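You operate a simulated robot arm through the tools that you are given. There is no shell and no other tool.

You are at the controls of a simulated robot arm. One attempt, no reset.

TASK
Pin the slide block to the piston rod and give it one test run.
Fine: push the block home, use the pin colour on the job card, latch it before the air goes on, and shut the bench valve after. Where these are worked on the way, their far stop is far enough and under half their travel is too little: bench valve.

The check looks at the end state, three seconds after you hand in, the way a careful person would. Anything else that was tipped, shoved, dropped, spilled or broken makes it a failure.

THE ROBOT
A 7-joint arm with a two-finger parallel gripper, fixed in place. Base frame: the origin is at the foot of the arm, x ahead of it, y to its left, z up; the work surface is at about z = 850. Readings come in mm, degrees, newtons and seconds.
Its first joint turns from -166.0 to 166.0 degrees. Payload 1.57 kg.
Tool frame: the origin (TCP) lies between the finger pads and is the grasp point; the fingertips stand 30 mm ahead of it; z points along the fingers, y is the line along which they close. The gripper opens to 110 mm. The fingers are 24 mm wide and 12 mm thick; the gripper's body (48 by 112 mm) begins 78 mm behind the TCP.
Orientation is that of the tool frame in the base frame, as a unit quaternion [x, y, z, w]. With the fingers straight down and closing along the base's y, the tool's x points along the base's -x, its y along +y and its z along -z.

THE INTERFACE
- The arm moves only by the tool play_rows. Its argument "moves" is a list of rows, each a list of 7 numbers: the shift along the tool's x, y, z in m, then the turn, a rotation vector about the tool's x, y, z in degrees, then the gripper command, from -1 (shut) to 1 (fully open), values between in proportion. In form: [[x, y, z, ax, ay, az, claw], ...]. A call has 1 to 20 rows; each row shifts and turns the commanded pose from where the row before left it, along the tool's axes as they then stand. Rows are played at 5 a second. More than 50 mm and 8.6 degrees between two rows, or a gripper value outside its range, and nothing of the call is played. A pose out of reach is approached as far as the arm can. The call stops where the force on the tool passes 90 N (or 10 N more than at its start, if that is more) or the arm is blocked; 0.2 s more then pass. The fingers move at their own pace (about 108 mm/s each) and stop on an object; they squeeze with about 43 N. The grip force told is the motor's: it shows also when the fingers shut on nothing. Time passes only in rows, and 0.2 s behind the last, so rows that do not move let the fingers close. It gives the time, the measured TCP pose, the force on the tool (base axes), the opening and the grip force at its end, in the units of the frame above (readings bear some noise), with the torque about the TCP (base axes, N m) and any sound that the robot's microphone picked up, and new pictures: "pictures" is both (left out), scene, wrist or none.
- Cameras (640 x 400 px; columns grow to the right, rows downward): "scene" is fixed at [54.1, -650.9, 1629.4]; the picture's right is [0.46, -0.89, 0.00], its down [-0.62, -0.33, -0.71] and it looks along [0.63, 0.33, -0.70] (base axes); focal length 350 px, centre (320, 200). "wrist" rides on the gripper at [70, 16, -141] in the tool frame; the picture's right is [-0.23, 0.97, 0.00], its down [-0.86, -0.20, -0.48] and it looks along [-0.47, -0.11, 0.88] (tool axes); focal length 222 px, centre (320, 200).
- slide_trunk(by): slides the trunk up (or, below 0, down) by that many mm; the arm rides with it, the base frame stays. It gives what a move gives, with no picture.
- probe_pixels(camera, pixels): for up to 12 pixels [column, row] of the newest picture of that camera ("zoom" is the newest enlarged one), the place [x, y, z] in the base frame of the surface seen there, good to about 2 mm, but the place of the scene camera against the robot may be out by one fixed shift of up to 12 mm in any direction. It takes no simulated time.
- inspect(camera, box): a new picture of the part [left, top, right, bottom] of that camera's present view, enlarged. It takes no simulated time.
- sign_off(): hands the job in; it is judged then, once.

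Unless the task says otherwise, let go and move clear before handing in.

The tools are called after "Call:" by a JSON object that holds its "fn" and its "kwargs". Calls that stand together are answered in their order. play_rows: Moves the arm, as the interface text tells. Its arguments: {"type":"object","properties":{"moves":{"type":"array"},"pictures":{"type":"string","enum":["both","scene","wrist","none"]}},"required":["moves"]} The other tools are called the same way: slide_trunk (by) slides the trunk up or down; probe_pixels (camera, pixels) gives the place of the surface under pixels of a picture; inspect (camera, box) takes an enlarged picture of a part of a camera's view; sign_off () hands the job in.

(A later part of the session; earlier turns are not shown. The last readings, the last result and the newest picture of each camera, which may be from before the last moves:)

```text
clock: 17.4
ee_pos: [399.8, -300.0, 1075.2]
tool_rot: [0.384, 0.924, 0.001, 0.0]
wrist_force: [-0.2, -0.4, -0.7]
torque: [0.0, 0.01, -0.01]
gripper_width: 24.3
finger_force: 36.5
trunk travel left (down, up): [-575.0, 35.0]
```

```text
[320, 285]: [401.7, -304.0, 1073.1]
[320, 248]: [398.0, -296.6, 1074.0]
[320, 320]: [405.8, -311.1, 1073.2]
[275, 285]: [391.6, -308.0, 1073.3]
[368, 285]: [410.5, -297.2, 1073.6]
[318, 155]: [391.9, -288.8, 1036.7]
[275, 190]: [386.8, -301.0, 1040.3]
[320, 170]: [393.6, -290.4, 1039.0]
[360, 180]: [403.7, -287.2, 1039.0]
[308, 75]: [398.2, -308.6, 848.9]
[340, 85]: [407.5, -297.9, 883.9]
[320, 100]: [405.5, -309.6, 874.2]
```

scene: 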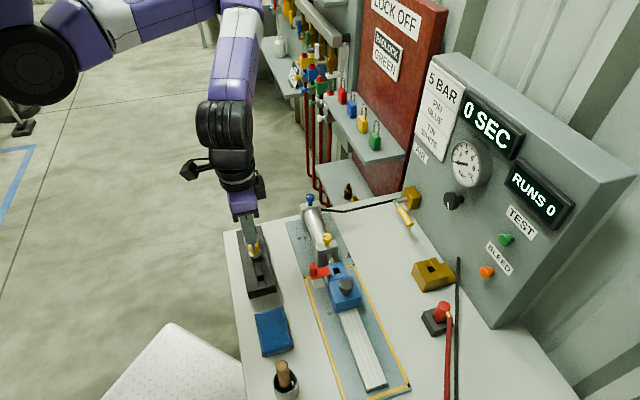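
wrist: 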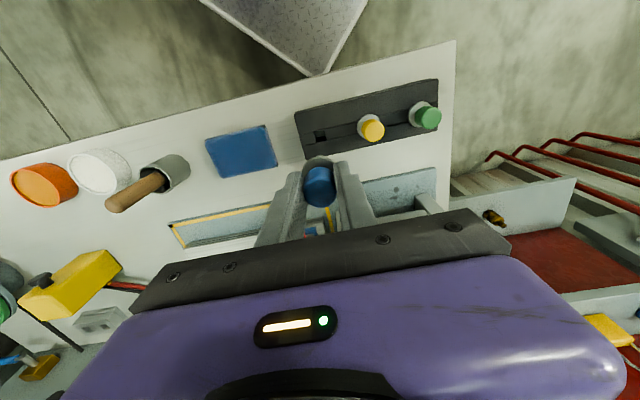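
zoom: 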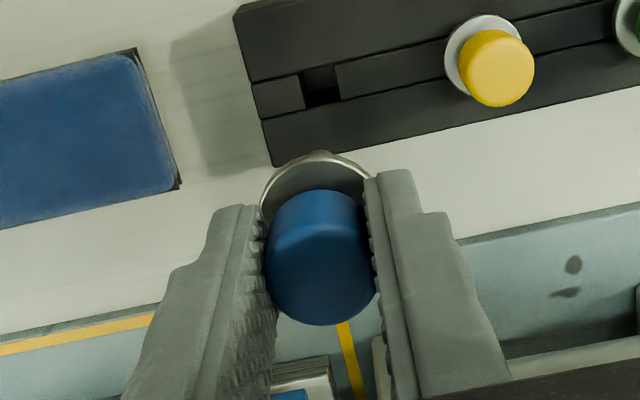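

The pin axis sits at (401.6,-302.5), cap top about 1.7 mm below the TCP. I rise 20 mm for clearance, then move to over the block's hole.

Call:
{"fn": "play_rows", "kwargs": {"moves": [[0, 0, -0.02, 0, 0, 0, -1], [0, -0.033, 0, 0, 0, 0, -1], [0, -0.0329, 0, 0, 0, 0, -1], [-0.0343, 0, 0, 0, 0, 0, -1], [-0.0343, 0, 0, 0, 0, 0, -1], [-0.0343, 0, 0, 0, 0, 0, -1], [-0.0344, 0, 0, 0, 0, 0, -1], [-0.0344, 0, 0, 0, 0, 0, -1], [0, 0, 0.025, 0, 0, 0, -1], [0, 0, 0, 0, 0, 0, -1], [0, 0, 0, 0, 0, 0, -1]]}}

Call:
{"fn": "inspect", "kwargs": {"camera": "scene", "box": [280, 190, 400, 310]}}

Call:
{"fn": "inspect", "kwargs": {"camera": "wrist", "box": [240, 110, 400, 230]}}

```text
clock: 19.8
ee_pos: [474.6, -471.2, 1070.8]
tool_rot: [0.383, 0.924, 0.0, 0.0]
wrist_force: [-0.5, -0.1, -0.3]
torque: [-0.02, -0.02, 0.0]
gripper_width: 24.2
finger_force: 36.9
trunk travel left (down, up): [-575.0, 35.0]
```

scene: 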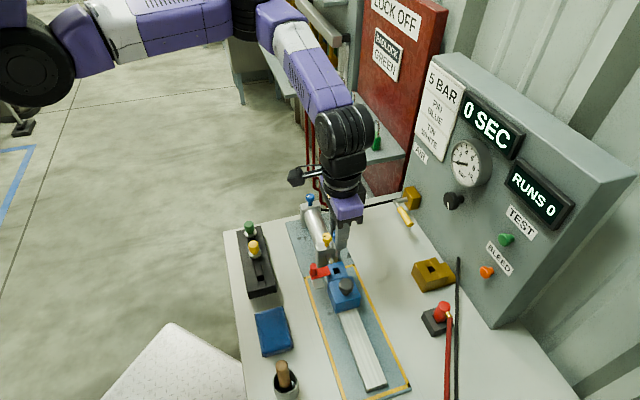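
wrist: 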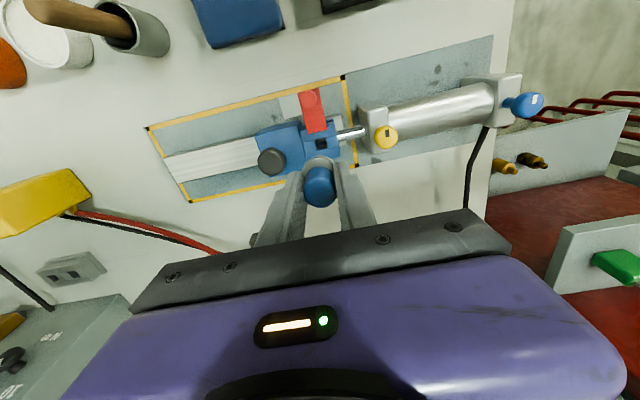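

```text
3.33 times, centred on (340, 250) of scene
```

zoom: 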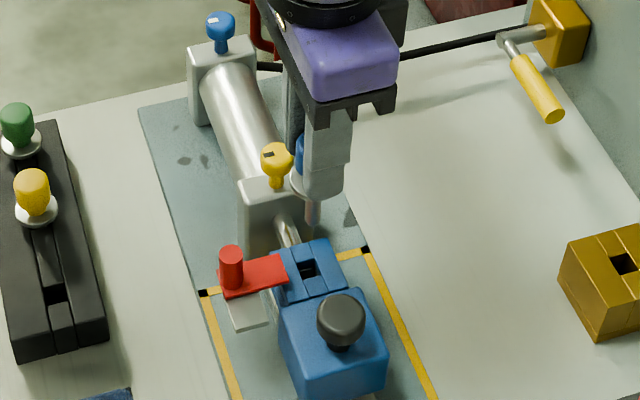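

```text
3.33 times, centred on (320, 170) of wrist
```

zoom: 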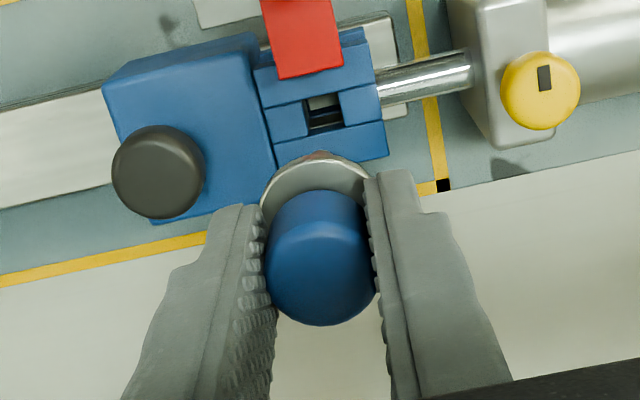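

Both pin and hole are visible in the wrist zoom (cap at (320,280), hole at (322,110)). I probe both so I can align them.

Call:
{"fn": "probe_pixels", "kwargs": {"camera": "zoom", "pixels": [[320, 285], [275, 285], [368, 285], [320, 248], [320, 320], [303, 115], [345, 112], [320, 92], [330, 135], [318, 155], [322, 100], [322, 120]]}}

Call:
{"fn": "inspect", "kwargs": {"camera": "scene", "box": [315, 220, 375, 290]}}

```text
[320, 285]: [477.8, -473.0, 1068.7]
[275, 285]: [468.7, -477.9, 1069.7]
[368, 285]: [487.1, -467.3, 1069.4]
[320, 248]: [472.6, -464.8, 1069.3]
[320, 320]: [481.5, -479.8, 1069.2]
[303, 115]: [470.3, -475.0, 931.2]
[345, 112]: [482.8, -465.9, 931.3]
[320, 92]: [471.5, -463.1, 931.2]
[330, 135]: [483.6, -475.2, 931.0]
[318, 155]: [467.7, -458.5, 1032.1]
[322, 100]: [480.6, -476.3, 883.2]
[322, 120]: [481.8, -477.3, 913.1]
```

```text
5.71 times, centred on (345, 255) of scene
```

zoom: 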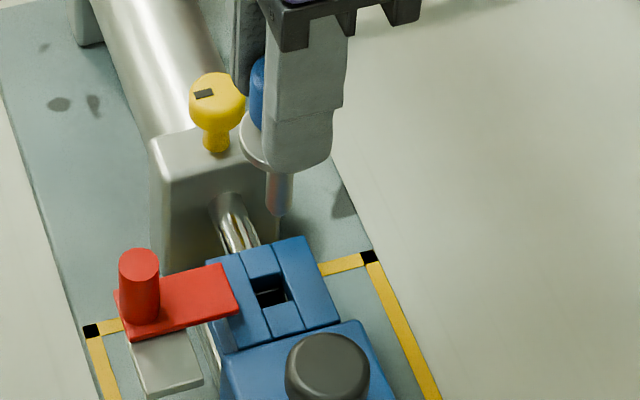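

Call:
{"fn": "probe_pixels", "kwargs": {"camera": "zoom", "pixels": [[268, 205], [280, 205], [290, 205], [279, 180], [278, 213], [250, 298], [297, 288], [265, 272], [280, 312], [245, 130], [232, 280], [315, 265]]}}

```text
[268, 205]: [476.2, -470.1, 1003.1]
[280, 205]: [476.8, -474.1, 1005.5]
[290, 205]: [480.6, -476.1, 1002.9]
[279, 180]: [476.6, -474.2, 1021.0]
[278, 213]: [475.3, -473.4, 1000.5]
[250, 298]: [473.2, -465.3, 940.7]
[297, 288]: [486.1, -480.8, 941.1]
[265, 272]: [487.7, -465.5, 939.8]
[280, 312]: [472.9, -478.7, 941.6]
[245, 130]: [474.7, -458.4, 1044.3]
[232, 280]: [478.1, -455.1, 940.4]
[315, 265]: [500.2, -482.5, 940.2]
```

Wrist and scene suggest roughly +1.2 mm in s and 0 to +2.5 mm in t. I apply +1.2/+1.2 and descend until the shank tip is just above the hole, then re-measure.

Call:
{"fn": "play_rows", "kwargs": {"moves": [[0.0012, 0.0012, 0.02, 0, 0, 0, -1], [0, 0, 0.02, 0, 0, 0, -1], [0, 0, 0.01, 0, 0, 0, -1], [0, 0, 0, 0, 0, 0, -1]]}}

Call:
{"fn": "inspect", "kwargs": {"camera": "scene", "box": [315, 230, 375, 290]}}

Call:
{"fn": "inspect", "kwargs": {"camera": "wrist", "box": [270, 120, 380, 220]}}

```text
clock: 20.8
ee_pos: [477.5, -467.0, 1023.4]
tool_rot: [0.383, 0.924, 0.0, 0.0]
wrist_force: [0.8, -0.9, -1.1]
torque: [0.01, 0.0, 0.0]
gripper_width: 24.3
finger_force: 36.5
trunk travel left (down, up): [-575.0, 35.0]
```

scene: 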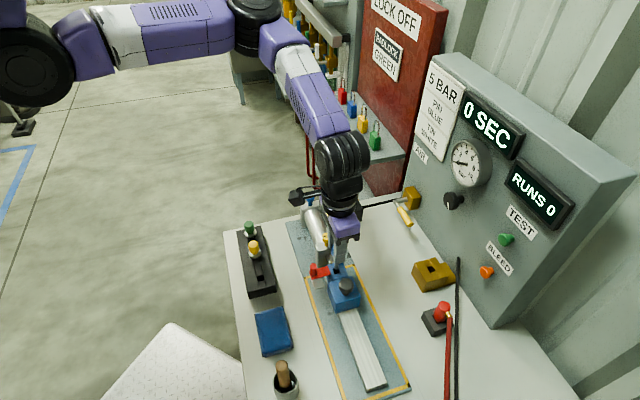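
wrist: 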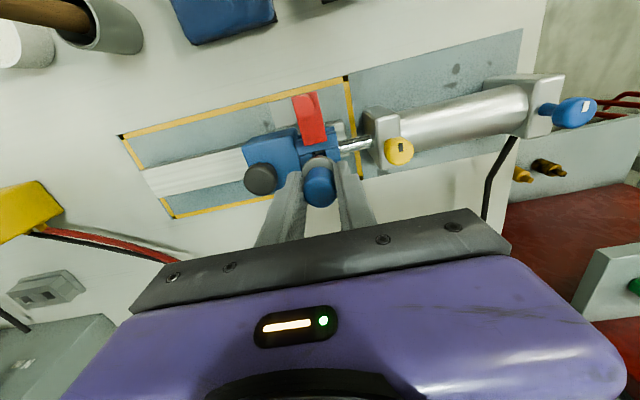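

```text
6.67 times, centred on (345, 260) of scene
```

zoom: 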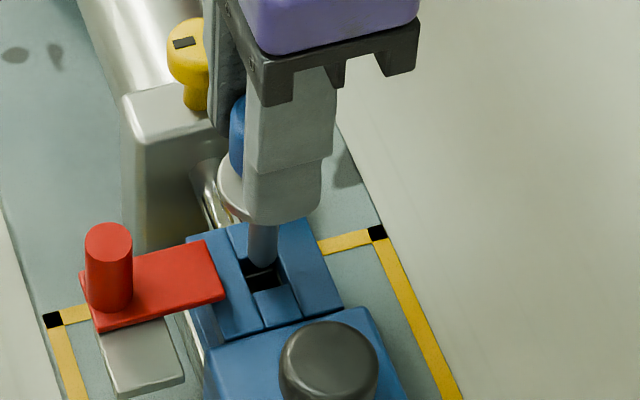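

```text
4.00 times, centred on (325, 170) of wrist
```

zoom: 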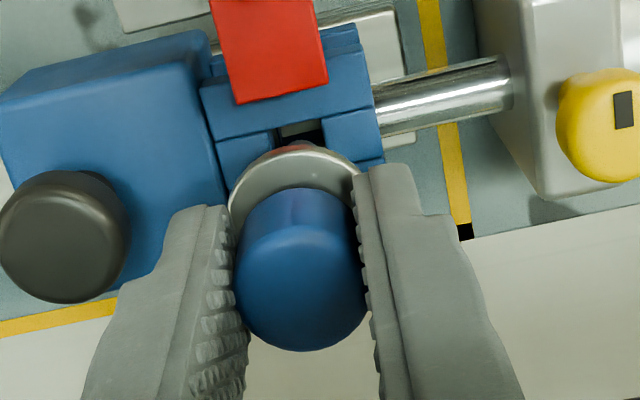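

Call:
{"fn": "inspect", "kwargs": {"camera": "scene", "box": [330, 255, 360, 285]}}

```text
13.33 times, centred on (345, 270) of scene
```

zoom: 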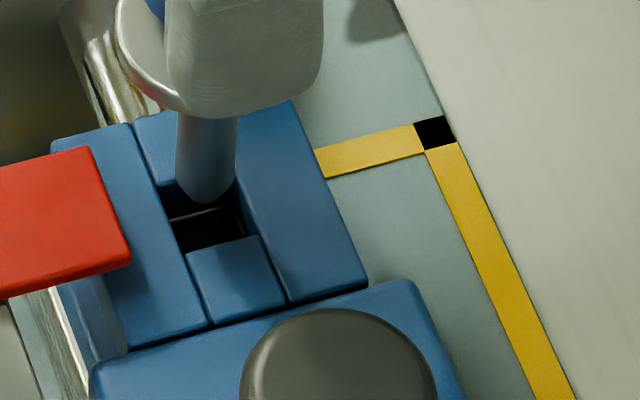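

Call:
{"fn": "probe_pixels", "kwargs": {"camera": "zoom", "pixels": [[178, 185], [207, 185], [233, 180], [207, 198], [165, 225], [205, 255], [250, 225], [195, 165], [155, 185], [240, 170], [130, 145], [225, 275]]}}

```text
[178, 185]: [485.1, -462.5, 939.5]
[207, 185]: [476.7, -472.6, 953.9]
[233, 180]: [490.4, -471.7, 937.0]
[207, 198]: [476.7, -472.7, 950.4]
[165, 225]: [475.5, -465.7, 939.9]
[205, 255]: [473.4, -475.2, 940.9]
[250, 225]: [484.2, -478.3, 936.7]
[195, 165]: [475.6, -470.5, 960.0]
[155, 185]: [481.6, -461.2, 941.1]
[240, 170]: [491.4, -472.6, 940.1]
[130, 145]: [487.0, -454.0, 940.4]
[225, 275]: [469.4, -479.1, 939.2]
```

The shank tip (zoom (207,198)) is within about 1 mm of the hole centre in both axes. I descend in small steps watching the force.

Call:
{"fn": "play_rows", "kwargs": {"moves": [[0, -0.0005, 0.005, 0, 0, 0, -1], [0, 0, 0.005, 0, 0, 0, -1], [0, 0, 0.004, 0, 0, 0, -1], [0, 0, 0, 0, 0, 0, -1]], "pictures": "scene"}}

Call:
{"fn": "inspect", "kwargs": {"camera": "scene", "box": [325, 250, 365, 285]}}

```text
clock: 21.8
ee_pos: [475.2, -469.5, 1008.1]
tool_rot: [0.384, 0.923, 0.0, 0.001]
wrist_force: [0.0, -0.3, -0.5]
torque: [-0.01, -0.01, 0.0]
gripper_width: 24.2
finger_force: 35.8
trunk travel left (down, up): [-575.0, 35.0]
```

scene: 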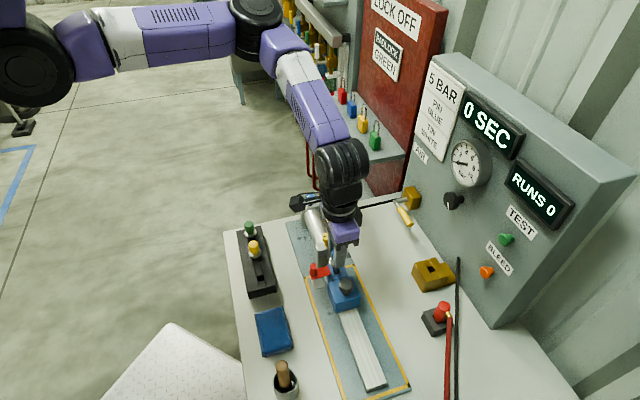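

```text
11.43 times, centred on (345, 268) of scene
```

zoom: 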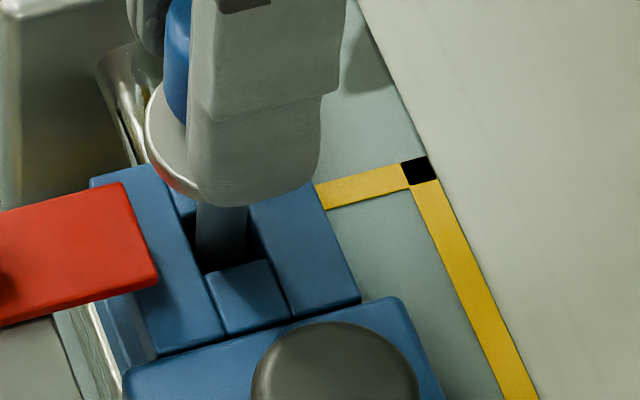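

The tip has entered the tongue hole with no contact force. Continuing down toward the clevis.

Call:
{"fn": "play_rows", "kwargs": {"moves": [[0, 0, 0.005, 0, 0, 0, -1], [0, 0, 0.005, 0, 0, 0, -1], [0, 0, 0.005, 0, 0, 0, -1], [0, 0, 0, 0, 0, 0, -1]], "pictures": "none"}}

```text
clock: 22.8
ee_pos: [475.6, -467.8, 992.2]
tool_rot: [0.383, 0.924, 0.0, 0.0]
wrist_force: [-0.2, 1.5, -0.7]
torque: [0.0, 0.0, 0.01]
gripper_width: 24.1
finger_force: 36.5
trunk travel left (down, up): [-575.0, 35.0]
```

Call:
{"fn": "play_rows", "kwargs": {"moves": [[0, 0, 0.005, 0, 0, 0, -1], [0, 0, 0.005, 0, 0, 0, -1], [0, 0, 0.003, 0, 0, 0, -1], [0, 0, 0, 0, 0, 0, -1]], "pictures": "scene"}}

Call:
{"fn": "inspect", "kwargs": {"camera": "scene", "box": [320, 240, 370, 290]}}

```text
clock: 23.8
ee_pos: [476.9, -467.6, 979.9]
tool_rot: [0.384, 0.924, -0.001, 0.0]
wrist_force: [-0.1, 0.5, -0.6]
torque: [0.03, 0.02, -0.04]
gripper_width: 24.4
finger_force: 36.5
trunk travel left (down, up): [-575.0, 35.0]
```

scene: 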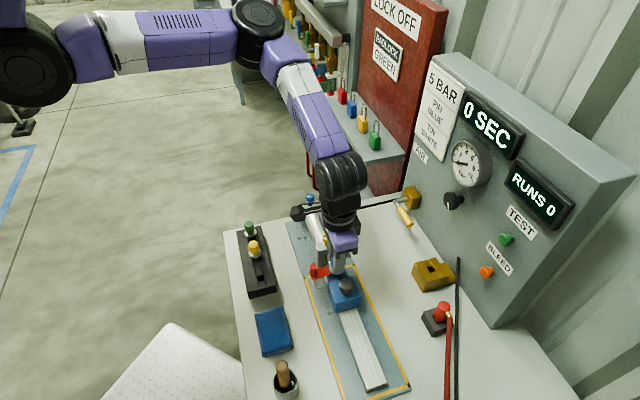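

```text
8.00 times, centred on (345, 265) of scene
```

zoom: 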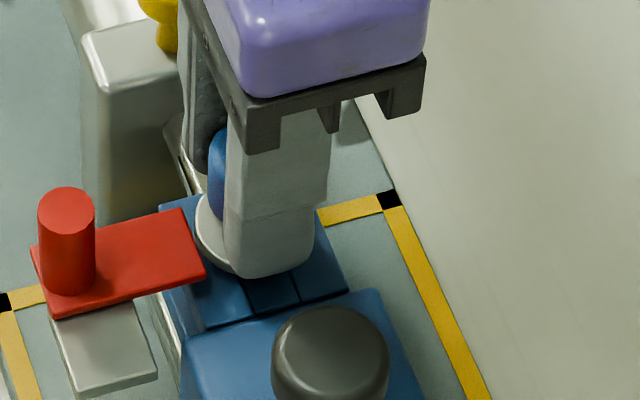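

Still no force at TCP z 980, with the flange about 9 mm above its seat. I lower in 2–3 mm steps to seat it.

Call:
{"fn": "play_rows", "kwargs": {"moves": [[0, 0, 0.003, 0, 0, 0, -1], [0, 0, 0.002, 0, 0, 0, -1], [0, 0, 0.002, 0, 0, 0, -1], [0, 0, 0, 0, 0, 0, -1]], "pictures": "none"}}

```text
clock: 24.8
ee_pos: [476.1, -468.0, 972.8]
tool_rot: [0.383, 0.924, 0.001, 0.0]
wrist_force: [-0.6, 3.9, 12.9]
torque: [0.14, 0.03, 0.03]
gripper_width: 24.4
finger_force: 36.6
trunk travel left (down, up): [-575.0, 35.0]
```

A 13 N upward force at z 972.8 suggests the flange has seated; I'll check in pictures.

Call:
{"fn": "play_rows", "kwargs": {"moves": [[0, 0, 0.001, 0, 0, 0, -1], [0, 0, 0, 0, 0, 0, -1]]}}

Call:
{"fn": "inspect", "kwargs": {"camera": "scene", "box": [320, 240, 370, 290]}}

Call:
{"fn": "inspect", "kwargs": {"camera": "wrist", "box": [260, 110, 380, 220]}}

```text
clock: 25.4
ee_pos: [475.7, -469.4, 972.0]
tool_rot: [0.383, 0.924, -0.001, 0.0]
wrist_force: [-0.3, 2.8, 30.5]
torque: [0.16, 0.05, 0.0]
gripper_width: 24.1
finger_force: 35.8
trunk travel left (down, up): [-575.0, 35.0]
```

scene: 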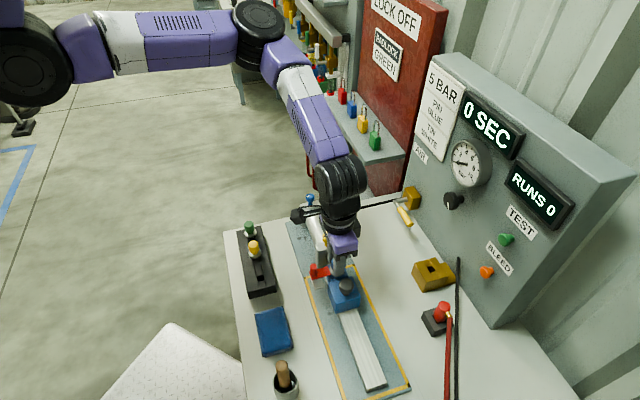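
wrist: 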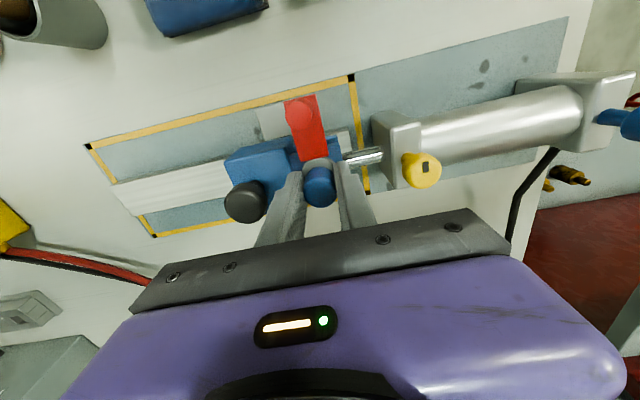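

```text
8.00 times, centred on (345, 265) of scene
```

zoom: 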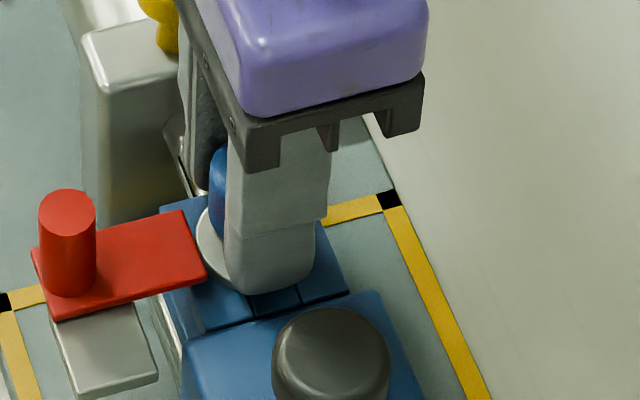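

```text
3.64 times, centred on (320, 165) of wrist
```

zoom: 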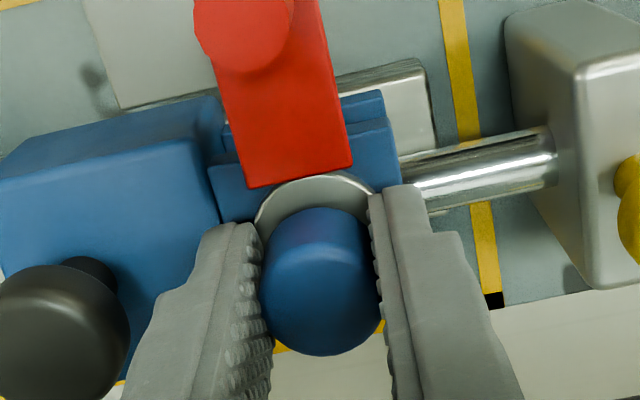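

The flange is flat on the tongue. I relieve the push, open to about 44 mm, and rise clear.

Call:
{"fn": "play_rows", "kwargs": {"moves": [[0, 0, -0.001, 0, 0, 0, -1], [0, 0, 0, 0, 0, 0, -0.45], [0, 0, 0, 0, 0, 0, -0.25], [0, 0, 0, 0, 0, 0, -0.25], [0, 0, -0.005, 0, 0, 0, -0.25], [0, 0, -0.03, 0, 0, 0, -0.25], [0, 0, -0.03, 0, 0, 0, -0.25], [0, 0, -0.03, 0, 0, 0, -0.25], [0, 0, 0, 0, 0, 0, -0.25]]}}

Call:
{"fn": "inspect", "kwargs": {"camera": "scene", "box": [300, 230, 370, 300]}}

Call:
{"fn": "inspect", "kwargs": {"camera": "wrist", "box": [250, 70, 400, 190]}}

```text
clock: 27.4
ee_pos: [476.4, -469.4, 1068.6]
tool_rot: [0.383, 0.924, 0.0, 0.0]
wrist_force: [0.4, -0.7, -0.2]
torque: [0.0, 0.03, -0.02]
gripper_width: 41.3
finger_force: 0.0
trunk travel left (down, up): [-575.0, 35.0]
```

scene: 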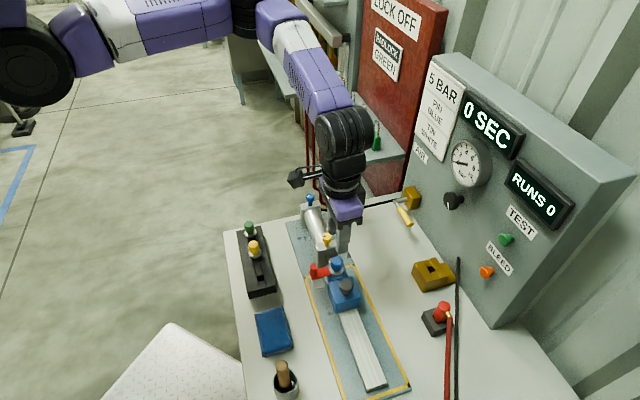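
wrist: 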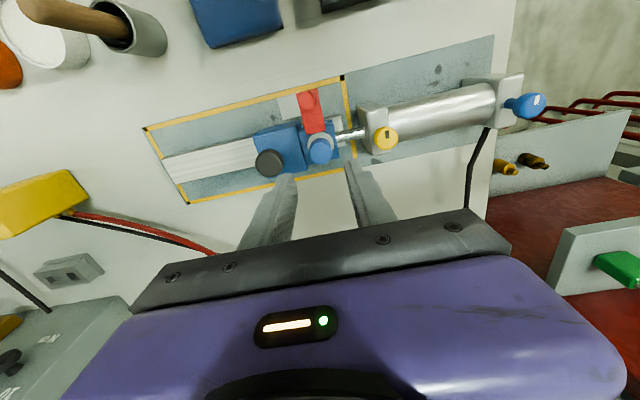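

```text
5.71 times, centred on (335, 265) of scene
```

zoom: 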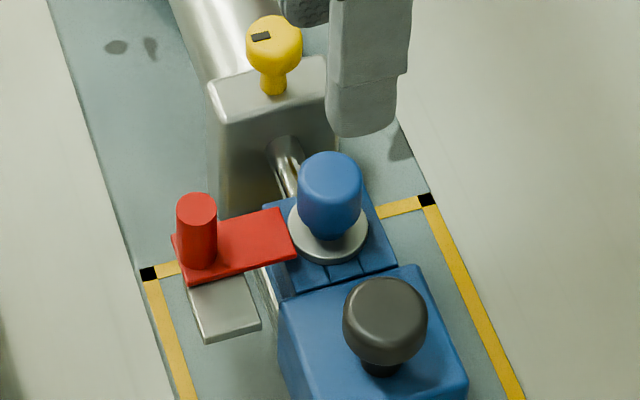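

```text
3.33 times, centred on (325, 130) of wrist
```

zoom: 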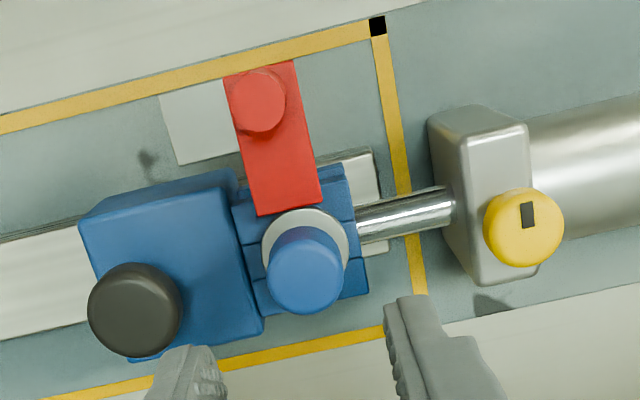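

The blue pin is seated with its flange down, and the latch bar end is right beside it. I probe the red knob and bracket to decide how it moves.

Call:
{"fn": "inspect", "kwargs": {"camera": "wrist", "box": [270, 75, 350, 145]}}

Call:
{"fn": "probe_pixels", "kwargs": {"camera": "zoom", "pixels": [[135, 85], [330, 85], [150, 165], [60, 130], [100, 200], [300, 140], [280, 270], [350, 240], [320, 320], [170, 90], [140, 60], [130, 110]]}}

```text
5.71 times, centred on (310, 110) of wrist
```

zoom: 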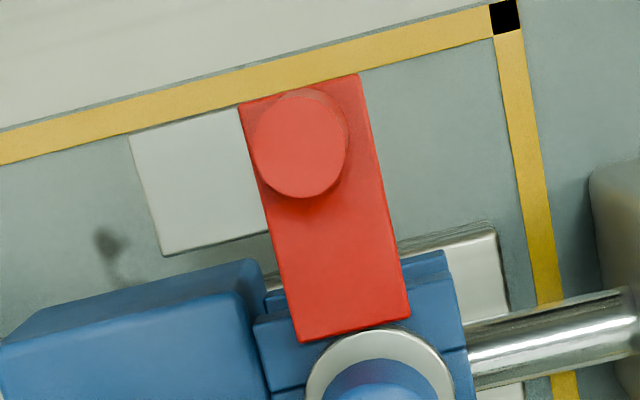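

```text
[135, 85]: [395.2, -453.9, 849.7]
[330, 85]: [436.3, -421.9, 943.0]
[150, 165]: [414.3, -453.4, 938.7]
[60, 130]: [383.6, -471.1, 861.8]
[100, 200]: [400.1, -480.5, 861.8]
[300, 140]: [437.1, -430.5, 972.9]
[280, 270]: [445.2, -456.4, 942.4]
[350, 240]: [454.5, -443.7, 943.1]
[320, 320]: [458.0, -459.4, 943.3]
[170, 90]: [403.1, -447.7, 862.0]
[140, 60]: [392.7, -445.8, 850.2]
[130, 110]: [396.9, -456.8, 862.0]
```

The red knob is centred at (437,-430.5), top z 973, directly in line with the pin along the cross axis, so it should slide toward the pin. I go above it and lower the open fingers around it.

Call:
{"fn": "play_rows", "kwargs": {"moves": [[0.0275, 0, 0, 0, 0, 0, -0.2], [0.0275, 0, 0, 0, 0, 0, -0.2], [0, 0, 0.03, 0, 0, 0, -0.2], [0, 0, 0, 0, 0, 0, -0.2], [0, 0, 0, 0, 0, 0, -0.2]]}}

Call:
{"fn": "inspect", "kwargs": {"camera": "wrist", "box": [250, 110, 390, 230]}}

```text
clock: 28.6
ee_pos: [437.8, -430.1, 1035.2]
tool_rot: [0.382, 0.924, 0.0, 0.0]
wrist_force: [0.7, -0.1, -0.7]
torque: [-0.03, -0.01, 0.0]
gripper_width: 44.0
finger_force: 0.0
trunk travel left (down, up): [-575.0, 35.0]
```

scene: 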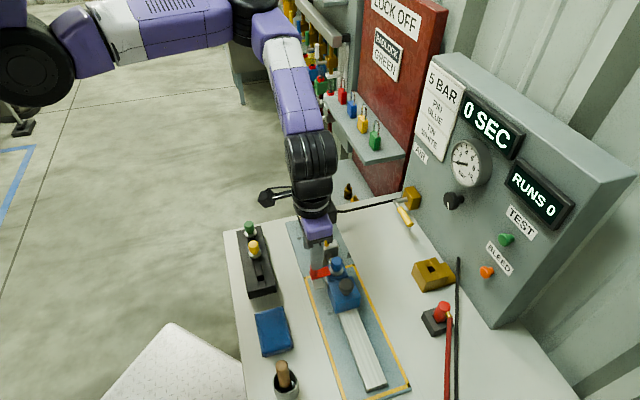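
wrist: 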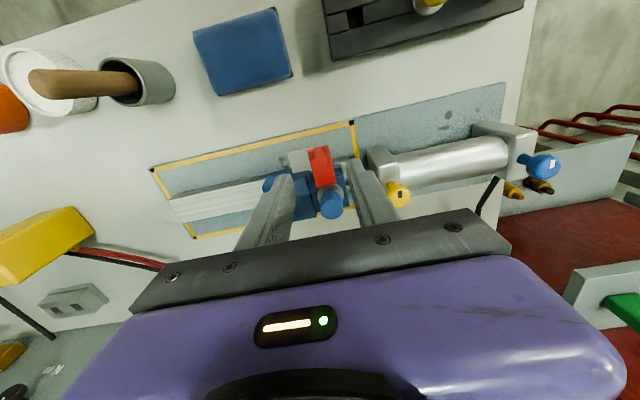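

```text
3.33 times, centred on (320, 170) of wrist
```

zoom: 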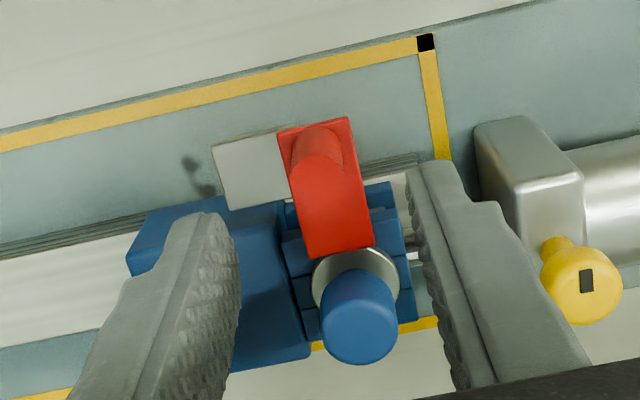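

Aligned above the red knob. Lowering about 57 mm to TCP z ≈ 978 and closing on it.

Call:
{"fn": "play_rows", "kwargs": {"moves": [[0, 0, 0.03, 0, 0, 0, -0.2], [0, 0, 0.02, 0, 0, 0, -0.2], [0, 0, 0.007, 0, 0, 0, -0.2], [0, 0, 0, 0, 0, 0, -0.5], [0, 0, 0, 0, 0, 0, -1], [0, 0, 0, 0, 0, 0, -1], [0, 0, 0, 0, 0, 0, -1]]}}

Call:
{"fn": "inspect", "kwargs": {"camera": "wrist", "box": [250, 110, 390, 230]}}

```text
clock: 30.2
ee_pos: [436.5, -430.9, 979.2]
tool_rot: [0.383, 0.924, 0.0, 0.0]
wrist_force: [-0.2, 0.0, -2.7]
torque: [-0.04, -0.02, -0.04]
gripper_width: 14.9
finger_force: 31.1
trunk travel left (down, up): [-575.0, 35.0]
```

scene: 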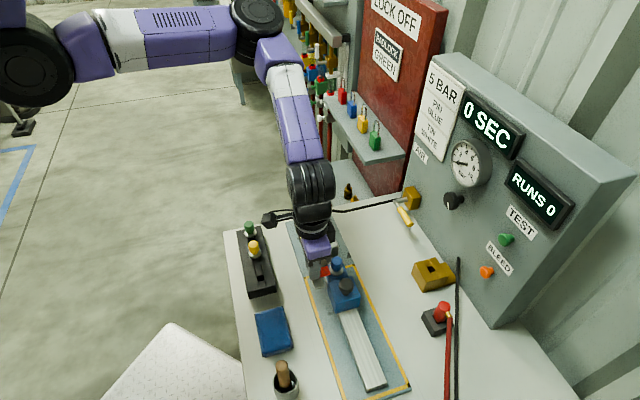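
wrist: 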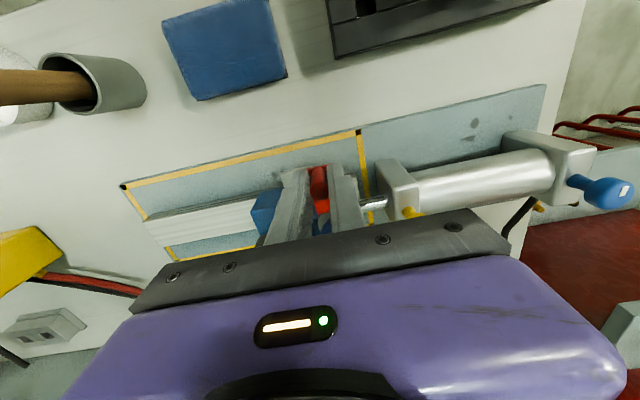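

```text
3.33 times, centred on (320, 170) of wrist
```

zoom: 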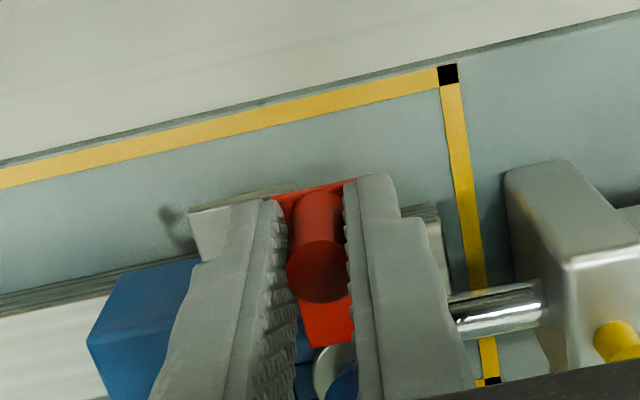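

Gripped the red knob (14.9 mm). Now I slide it toward the pin (-v) in small steps, watching the force.

Call:
{"fn": "play_rows", "kwargs": {"moves": [[-0.002, 0, 0, 0, 0, 0, -1], [-0.002, 0, 0, 0, 0, 0, -1], [-0.002, 0, 0, 0, 0, 0, -1], [0, 0, 0, 0, 0, 0, -1]]}}

Call:
{"fn": "inspect", "kwargs": {"camera": "scene", "box": [300, 230, 370, 300]}}

```text
clock: 31.2
ee_pos: [441.6, -434.2, 978.8]
tool_rot: [0.383, 0.924, 0.001, -0.001]
wrist_force: [-3.2, -2.3, -17.4]
torque: [0.17, 0.3, -0.03]
gripper_width: 14.8
finger_force: 30.4
trunk travel left (down, up): [-575.0, 35.0]
```

scene: 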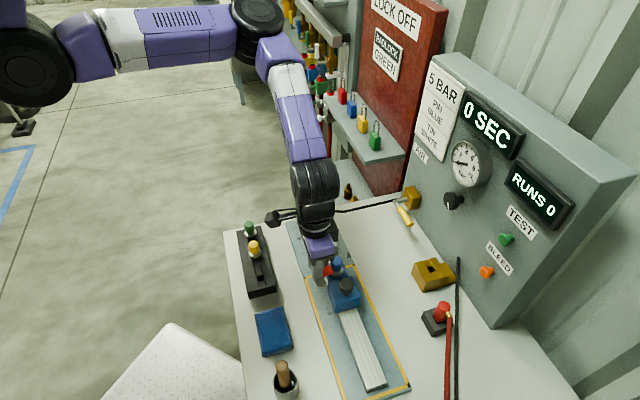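
wrist: 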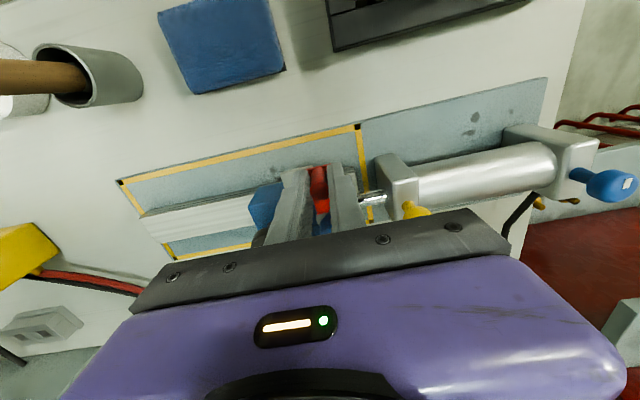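

```text
5.71 times, centred on (335, 265) of scene
```

zoom: 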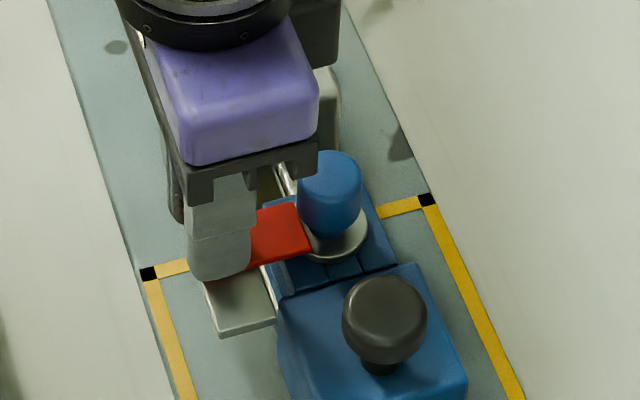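

The bar slid about 6 mm and now overlaps the flange; there's a small downward pull, so I follow by 0.5 mm and continue.

Call:
{"fn": "play_rows", "kwargs": {"moves": [[-0.002, 0, 0.0005, 0, 0, 0, -1], [-0.002, 0, 0, 0, 0, 0, -1], [0, 0, 0, 0, 0, 0, -1]], "pictures": "scene"}}

Call:
{"fn": "inspect", "kwargs": {"camera": "scene", "box": [300, 230, 370, 300]}}

```text
clock: 32.0
ee_pos: [443.6, -436.3, 979.6]
tool_rot: [0.383, 0.924, 0.0, 0.0]
wrist_force: [-2.7, -2.6, -13.1]
torque: [0.1, 0.22, -0.01]
gripper_width: 14.9
finger_force: 30.5
trunk travel left (down, up): [-575.0, 35.0]
```

scene: 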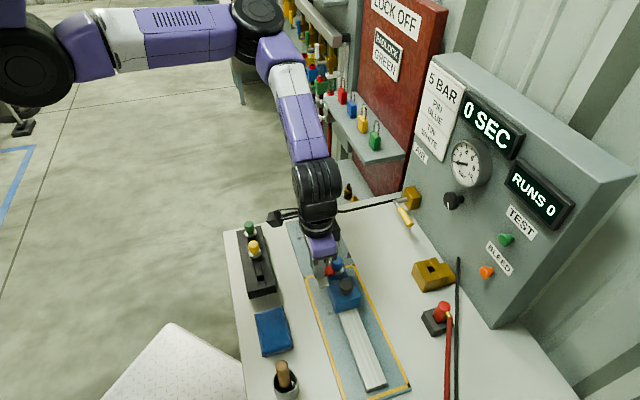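

```text
5.71 times, centred on (335, 265) of scene
```

zoom: 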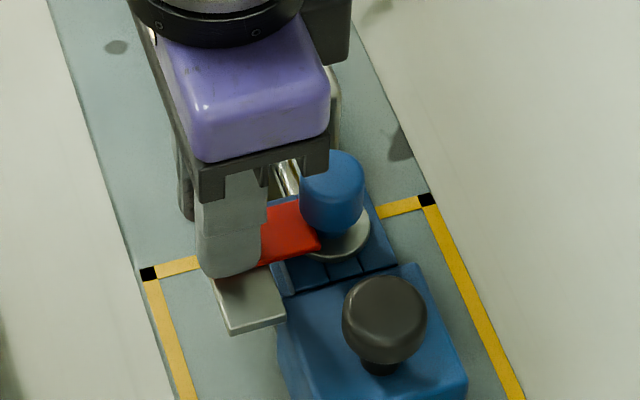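

The grey tab slides with the bar too. I continue in 2 mm steps until the stop.

Call:
{"fn": "play_rows", "kwargs": {"moves": [[-0.002, 0, 0.0005, 0, 0, 0, -1], [-0.002, 0, 0, 0, 0, 0, -1], [0, 0, 0, 0, 0, 0, -1]], "pictures": "scene"}}

Call:
{"fn": "inspect", "kwargs": {"camera": "scene", "box": [300, 230, 370, 300]}}

```text
clock: 32.8
ee_pos: [445.4, -439.0, 980.7]
tool_rot: [0.383, 0.924, 0.001, -0.002]
wrist_force: [-13.4, 5.4, -2.3]
torque: [0.34, 0.38, -0.02]
gripper_width: 14.8
finger_force: 31.3
trunk travel left (down, up): [-575.0, 35.0]
```

scene: 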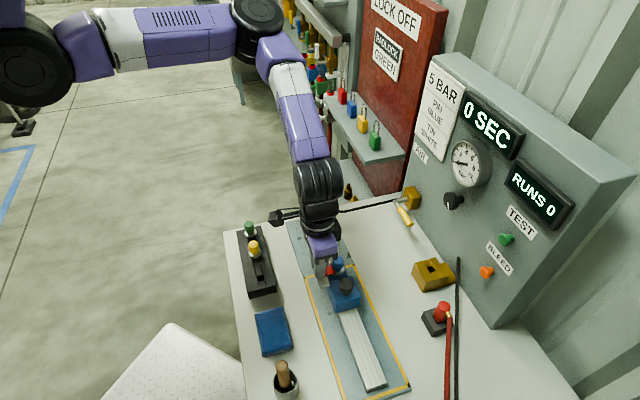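

```text
5.71 times, centred on (335, 265) of scene
```

zoom: 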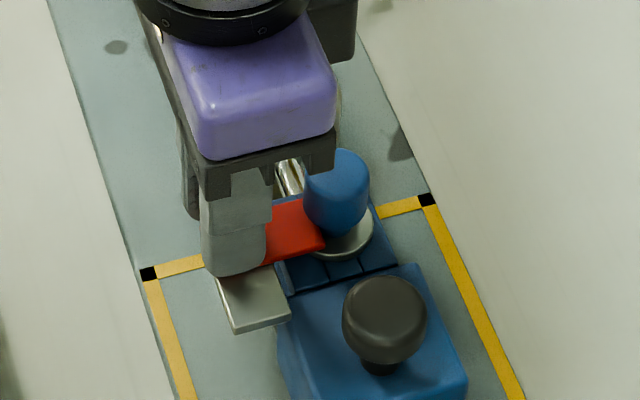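

A 13 N resistance has appeared after about 12 mm of travel. I push slightly more to check whether this is the end stop.

Call:
{"fn": "play_rows", "kwargs": {"moves": [[-0.002, 0, 0, 0, 0, 0, -1], [0, 0, 0, 0, 0, 0, -1]]}}

Call:
{"fn": "inspect", "kwargs": {"camera": "scene", "box": [300, 230, 370, 300]}}

Call:
{"fn": "inspect", "kwargs": {"camera": "wrist", "box": [250, 110, 390, 230]}}

```text
clock: 33.4
ee_pos: [445.8, -437.6, 980.3]
tool_rot: [0.383, 0.924, 0.0, -0.003]
wrist_force: [-25.7, 16.0, 2.6]
torque: [0.31, 0.39, -0.01]
gripper_width: 14.9
finger_force: 30.6
trunk travel left (down, up): [-575.0, 35.0]
```

scene: 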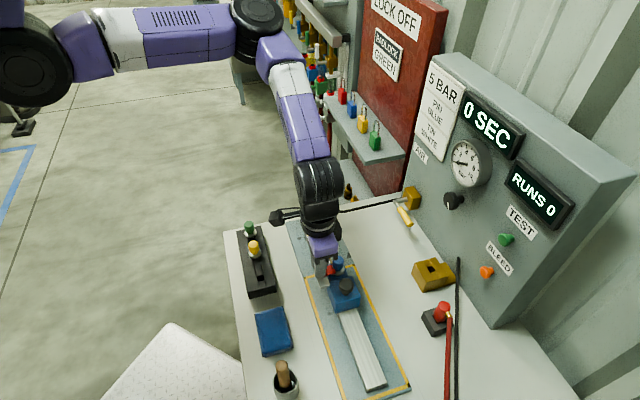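
wrist: 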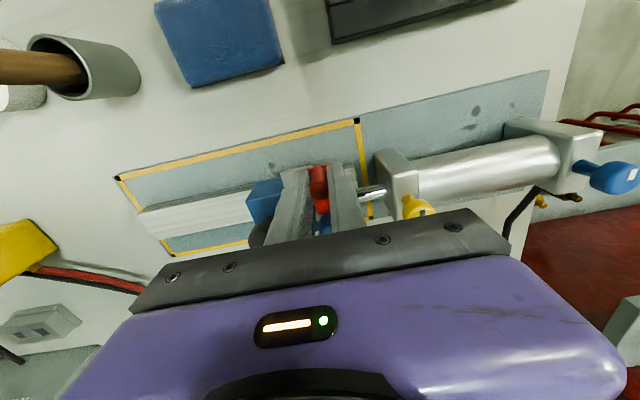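

```text
5.71 times, centred on (335, 265) of scene
```

zoom: 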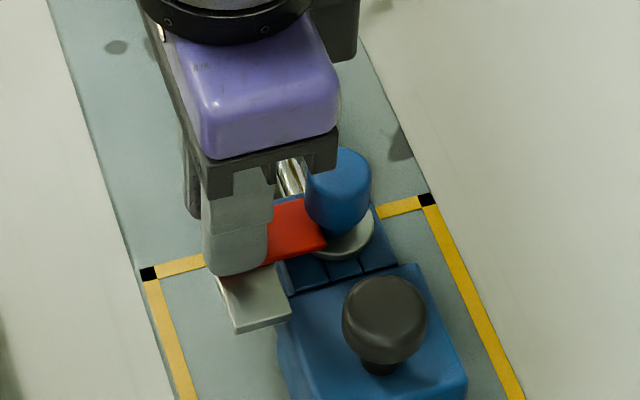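

```text
3.33 times, centred on (320, 170) of wrist
```

zoom: 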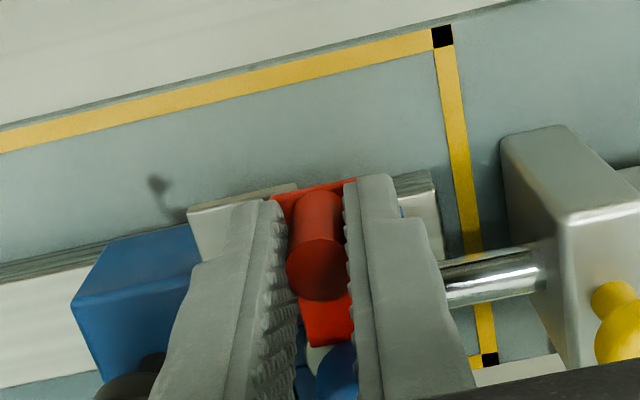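

Resistance is now about 30 N with no real travel, so the bar is up against its stop or the pin's neck. I relieve the push, release, rise, and inspect.

Call:
{"fn": "play_rows", "kwargs": {"moves": [[0.0018, 0, 0, 0, 0, 0, -1], [0, 0, 0, 0, 0, 0, -0.6], [0, 0, 0, 0, 0, 0, -0.4], [0, 0, -0.02, 0, 0, 0, -0.4], [0, 0, -0.03, 0, 0, 0, -0.4], [0, 0, -0.03, 0, 0, 0, -0.4], [0.02, 0, -0.02, 0, 0, 0, -0.4], [0, 0, 0, 0, 0, 0, -0.4]]}}

Call:
{"fn": "inspect", "kwargs": {"camera": "scene", "box": [300, 230, 370, 300]}}

Call:
{"fn": "inspect", "kwargs": {"camera": "wrist", "box": [260, 120, 380, 220]}}

```text
clock: 35.2
ee_pos: [432.7, -424.1, 1078.6]
tool_rot: [0.382, 0.924, 0.0, 0.001]
wrist_force: [0.2, -0.7, 0.2]
torque: [-0.02, -0.04, -0.03]
gripper_width: 32.8
finger_force: 0.1
trunk travel left (down, up): [-575.0, 35.0]
```

scene: 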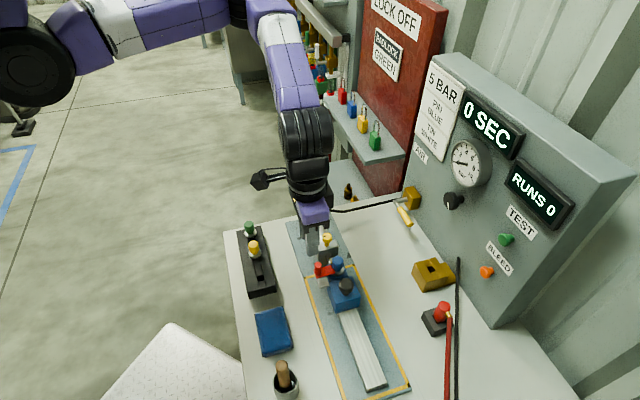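
wrist: 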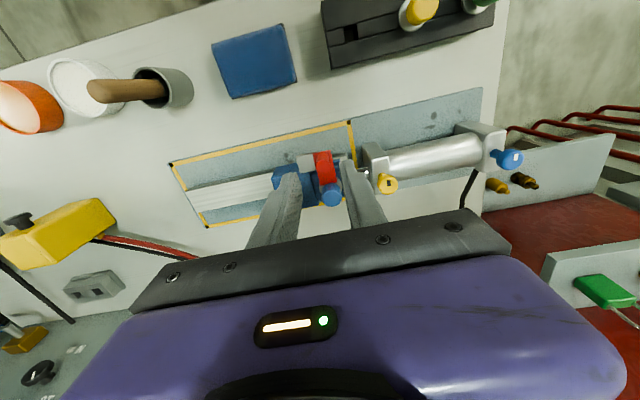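

```text
5.71 times, centred on (335, 265) of scene
```

zoom: 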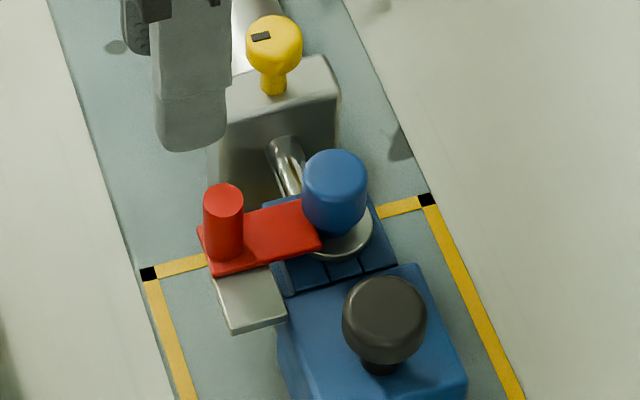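

```text
4.00 times, centred on (320, 170) of wrist
```

zoom: 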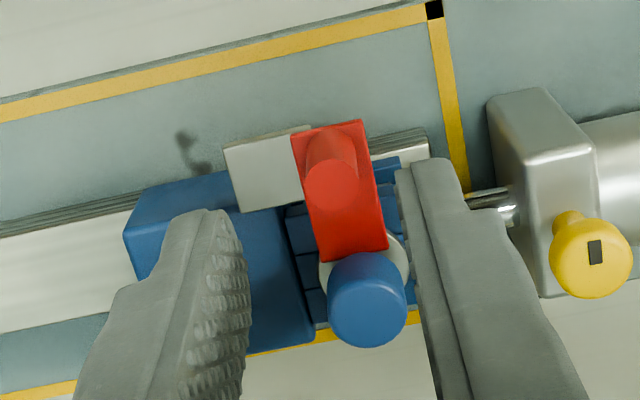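

Call:
{"fn": "play_rows", "kwargs": {"moves": [[-0.03, 0, 0, 0, 0, 0, -0.4], [-0.035, 0, 0, 0, 0, 0, -0.4], [0, 0, 0, 0, 0, 0, -0.4]], "pictures": "wrist"}}

Call:
{"fn": "inspect", "kwargs": {"camera": "wrist", "box": [250, 80, 370, 180]}}

```text
clock: 36.0
ee_pos: [479.1, -471.9, 1079.5]
tool_rot: [0.383, 0.924, 0.0, 0.0]
wrist_force: [-0.6, 0.1, -0.2]
torque: [0.0, 0.0, -0.01]
gripper_width: 33.3
finger_force: 0.2
trunk travel left (down, up): [-575.0, 35.0]
```

wrist: 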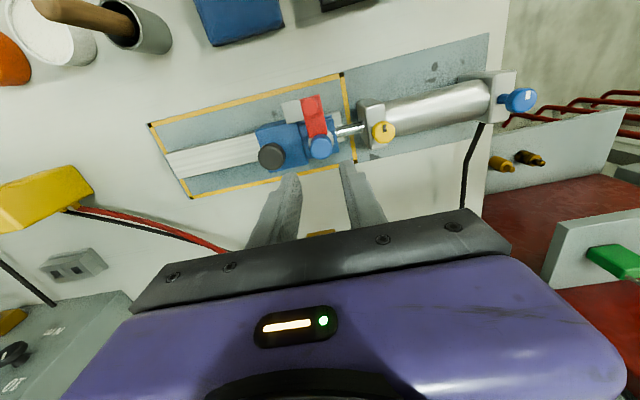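

```text
4.00 times, centred on (310, 130) of wrist
```

zoom: 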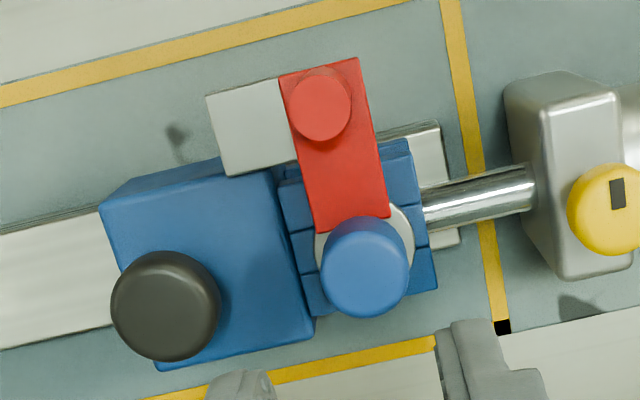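

Call:
{"fn": "probe_pixels", "kwargs": {"camera": "zoom", "pixels": [[320, 102], [315, 222], [385, 210], [365, 265], [325, 265], [408, 265], [365, 225], [365, 310], [322, 235], [408, 230], [250, 130], [240, 170]]}}

```text
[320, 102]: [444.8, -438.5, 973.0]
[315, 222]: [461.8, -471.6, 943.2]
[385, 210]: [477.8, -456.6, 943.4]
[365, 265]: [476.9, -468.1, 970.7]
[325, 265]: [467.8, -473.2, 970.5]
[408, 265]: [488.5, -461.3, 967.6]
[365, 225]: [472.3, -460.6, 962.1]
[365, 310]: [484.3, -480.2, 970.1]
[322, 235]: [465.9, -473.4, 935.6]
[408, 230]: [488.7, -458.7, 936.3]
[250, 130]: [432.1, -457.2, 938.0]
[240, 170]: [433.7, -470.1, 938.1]
```

The bar has slid 11 mm and its end (t≈-660.5) now lies over the flange and under the cap edge. I lost a little travel on release, so I'll nudge the red knob fully in from its outer side with closed fingers.

Call:
{"fn": "play_rows", "kwargs": {"moves": [[0.041, 0, 0, 0, 0, 0, -1], [0.043, 0, 0, 0, 0, 0, -1], [0, 0, 0.04, 0, 0, 0, -1], [0, 0, 0.04, 0, 0, 0, -1], [0, 0, 0.017, 0, 0, 0, -1], [0, 0, 0, 0, 0, 0, -1]]}}

Call:
{"fn": "inspect", "kwargs": {"camera": "wrist", "box": [250, 130, 390, 240]}}

Call:
{"fn": "inspect", "kwargs": {"camera": "scene", "box": [290, 230, 370, 310]}}

```text
clock: 37.4
ee_pos: [419.7, -411.8, 982.9]
tool_rot: [0.383, 0.924, 0.0, 0.0]
wrist_force: [0.7, -0.2, 0.0]
torque: [0.01, -0.01, 0.03]
gripper_width: 0.0
finger_force: 21.5
trunk travel left (down, up): [-575.0, 35.0]
```

scene: 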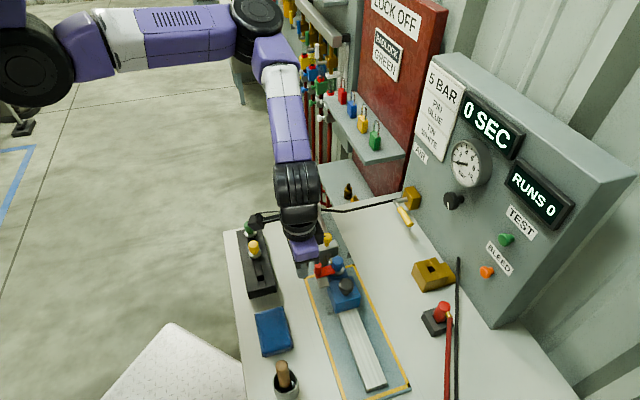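
wrist: 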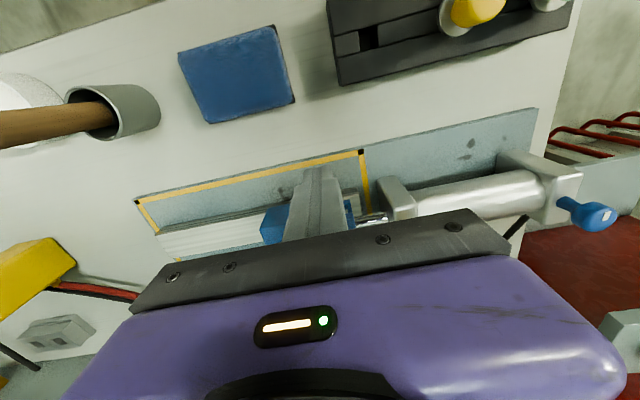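

```text
3.64 times, centred on (320, 185) of wrist
```

zoom: 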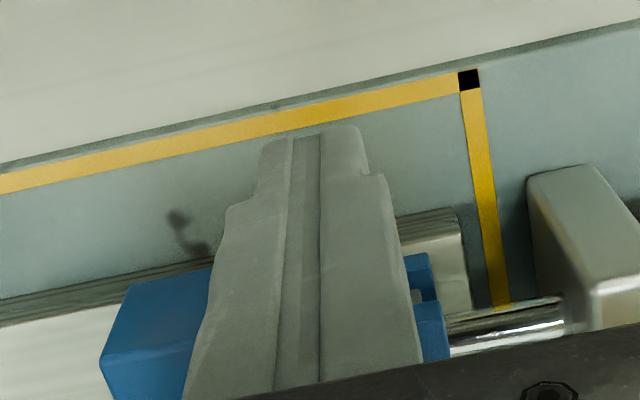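

```text
5.00 times, centred on (330, 270) of scene
```

zoom: 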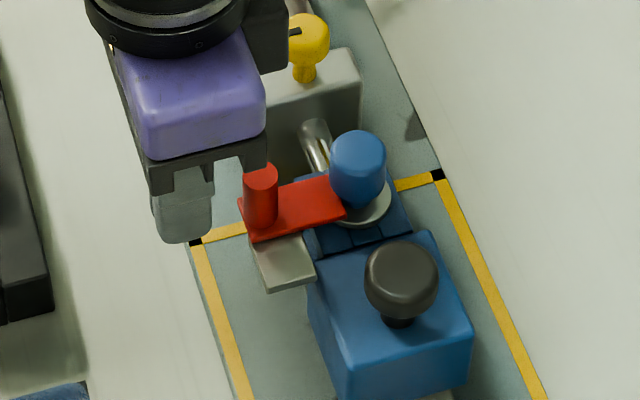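

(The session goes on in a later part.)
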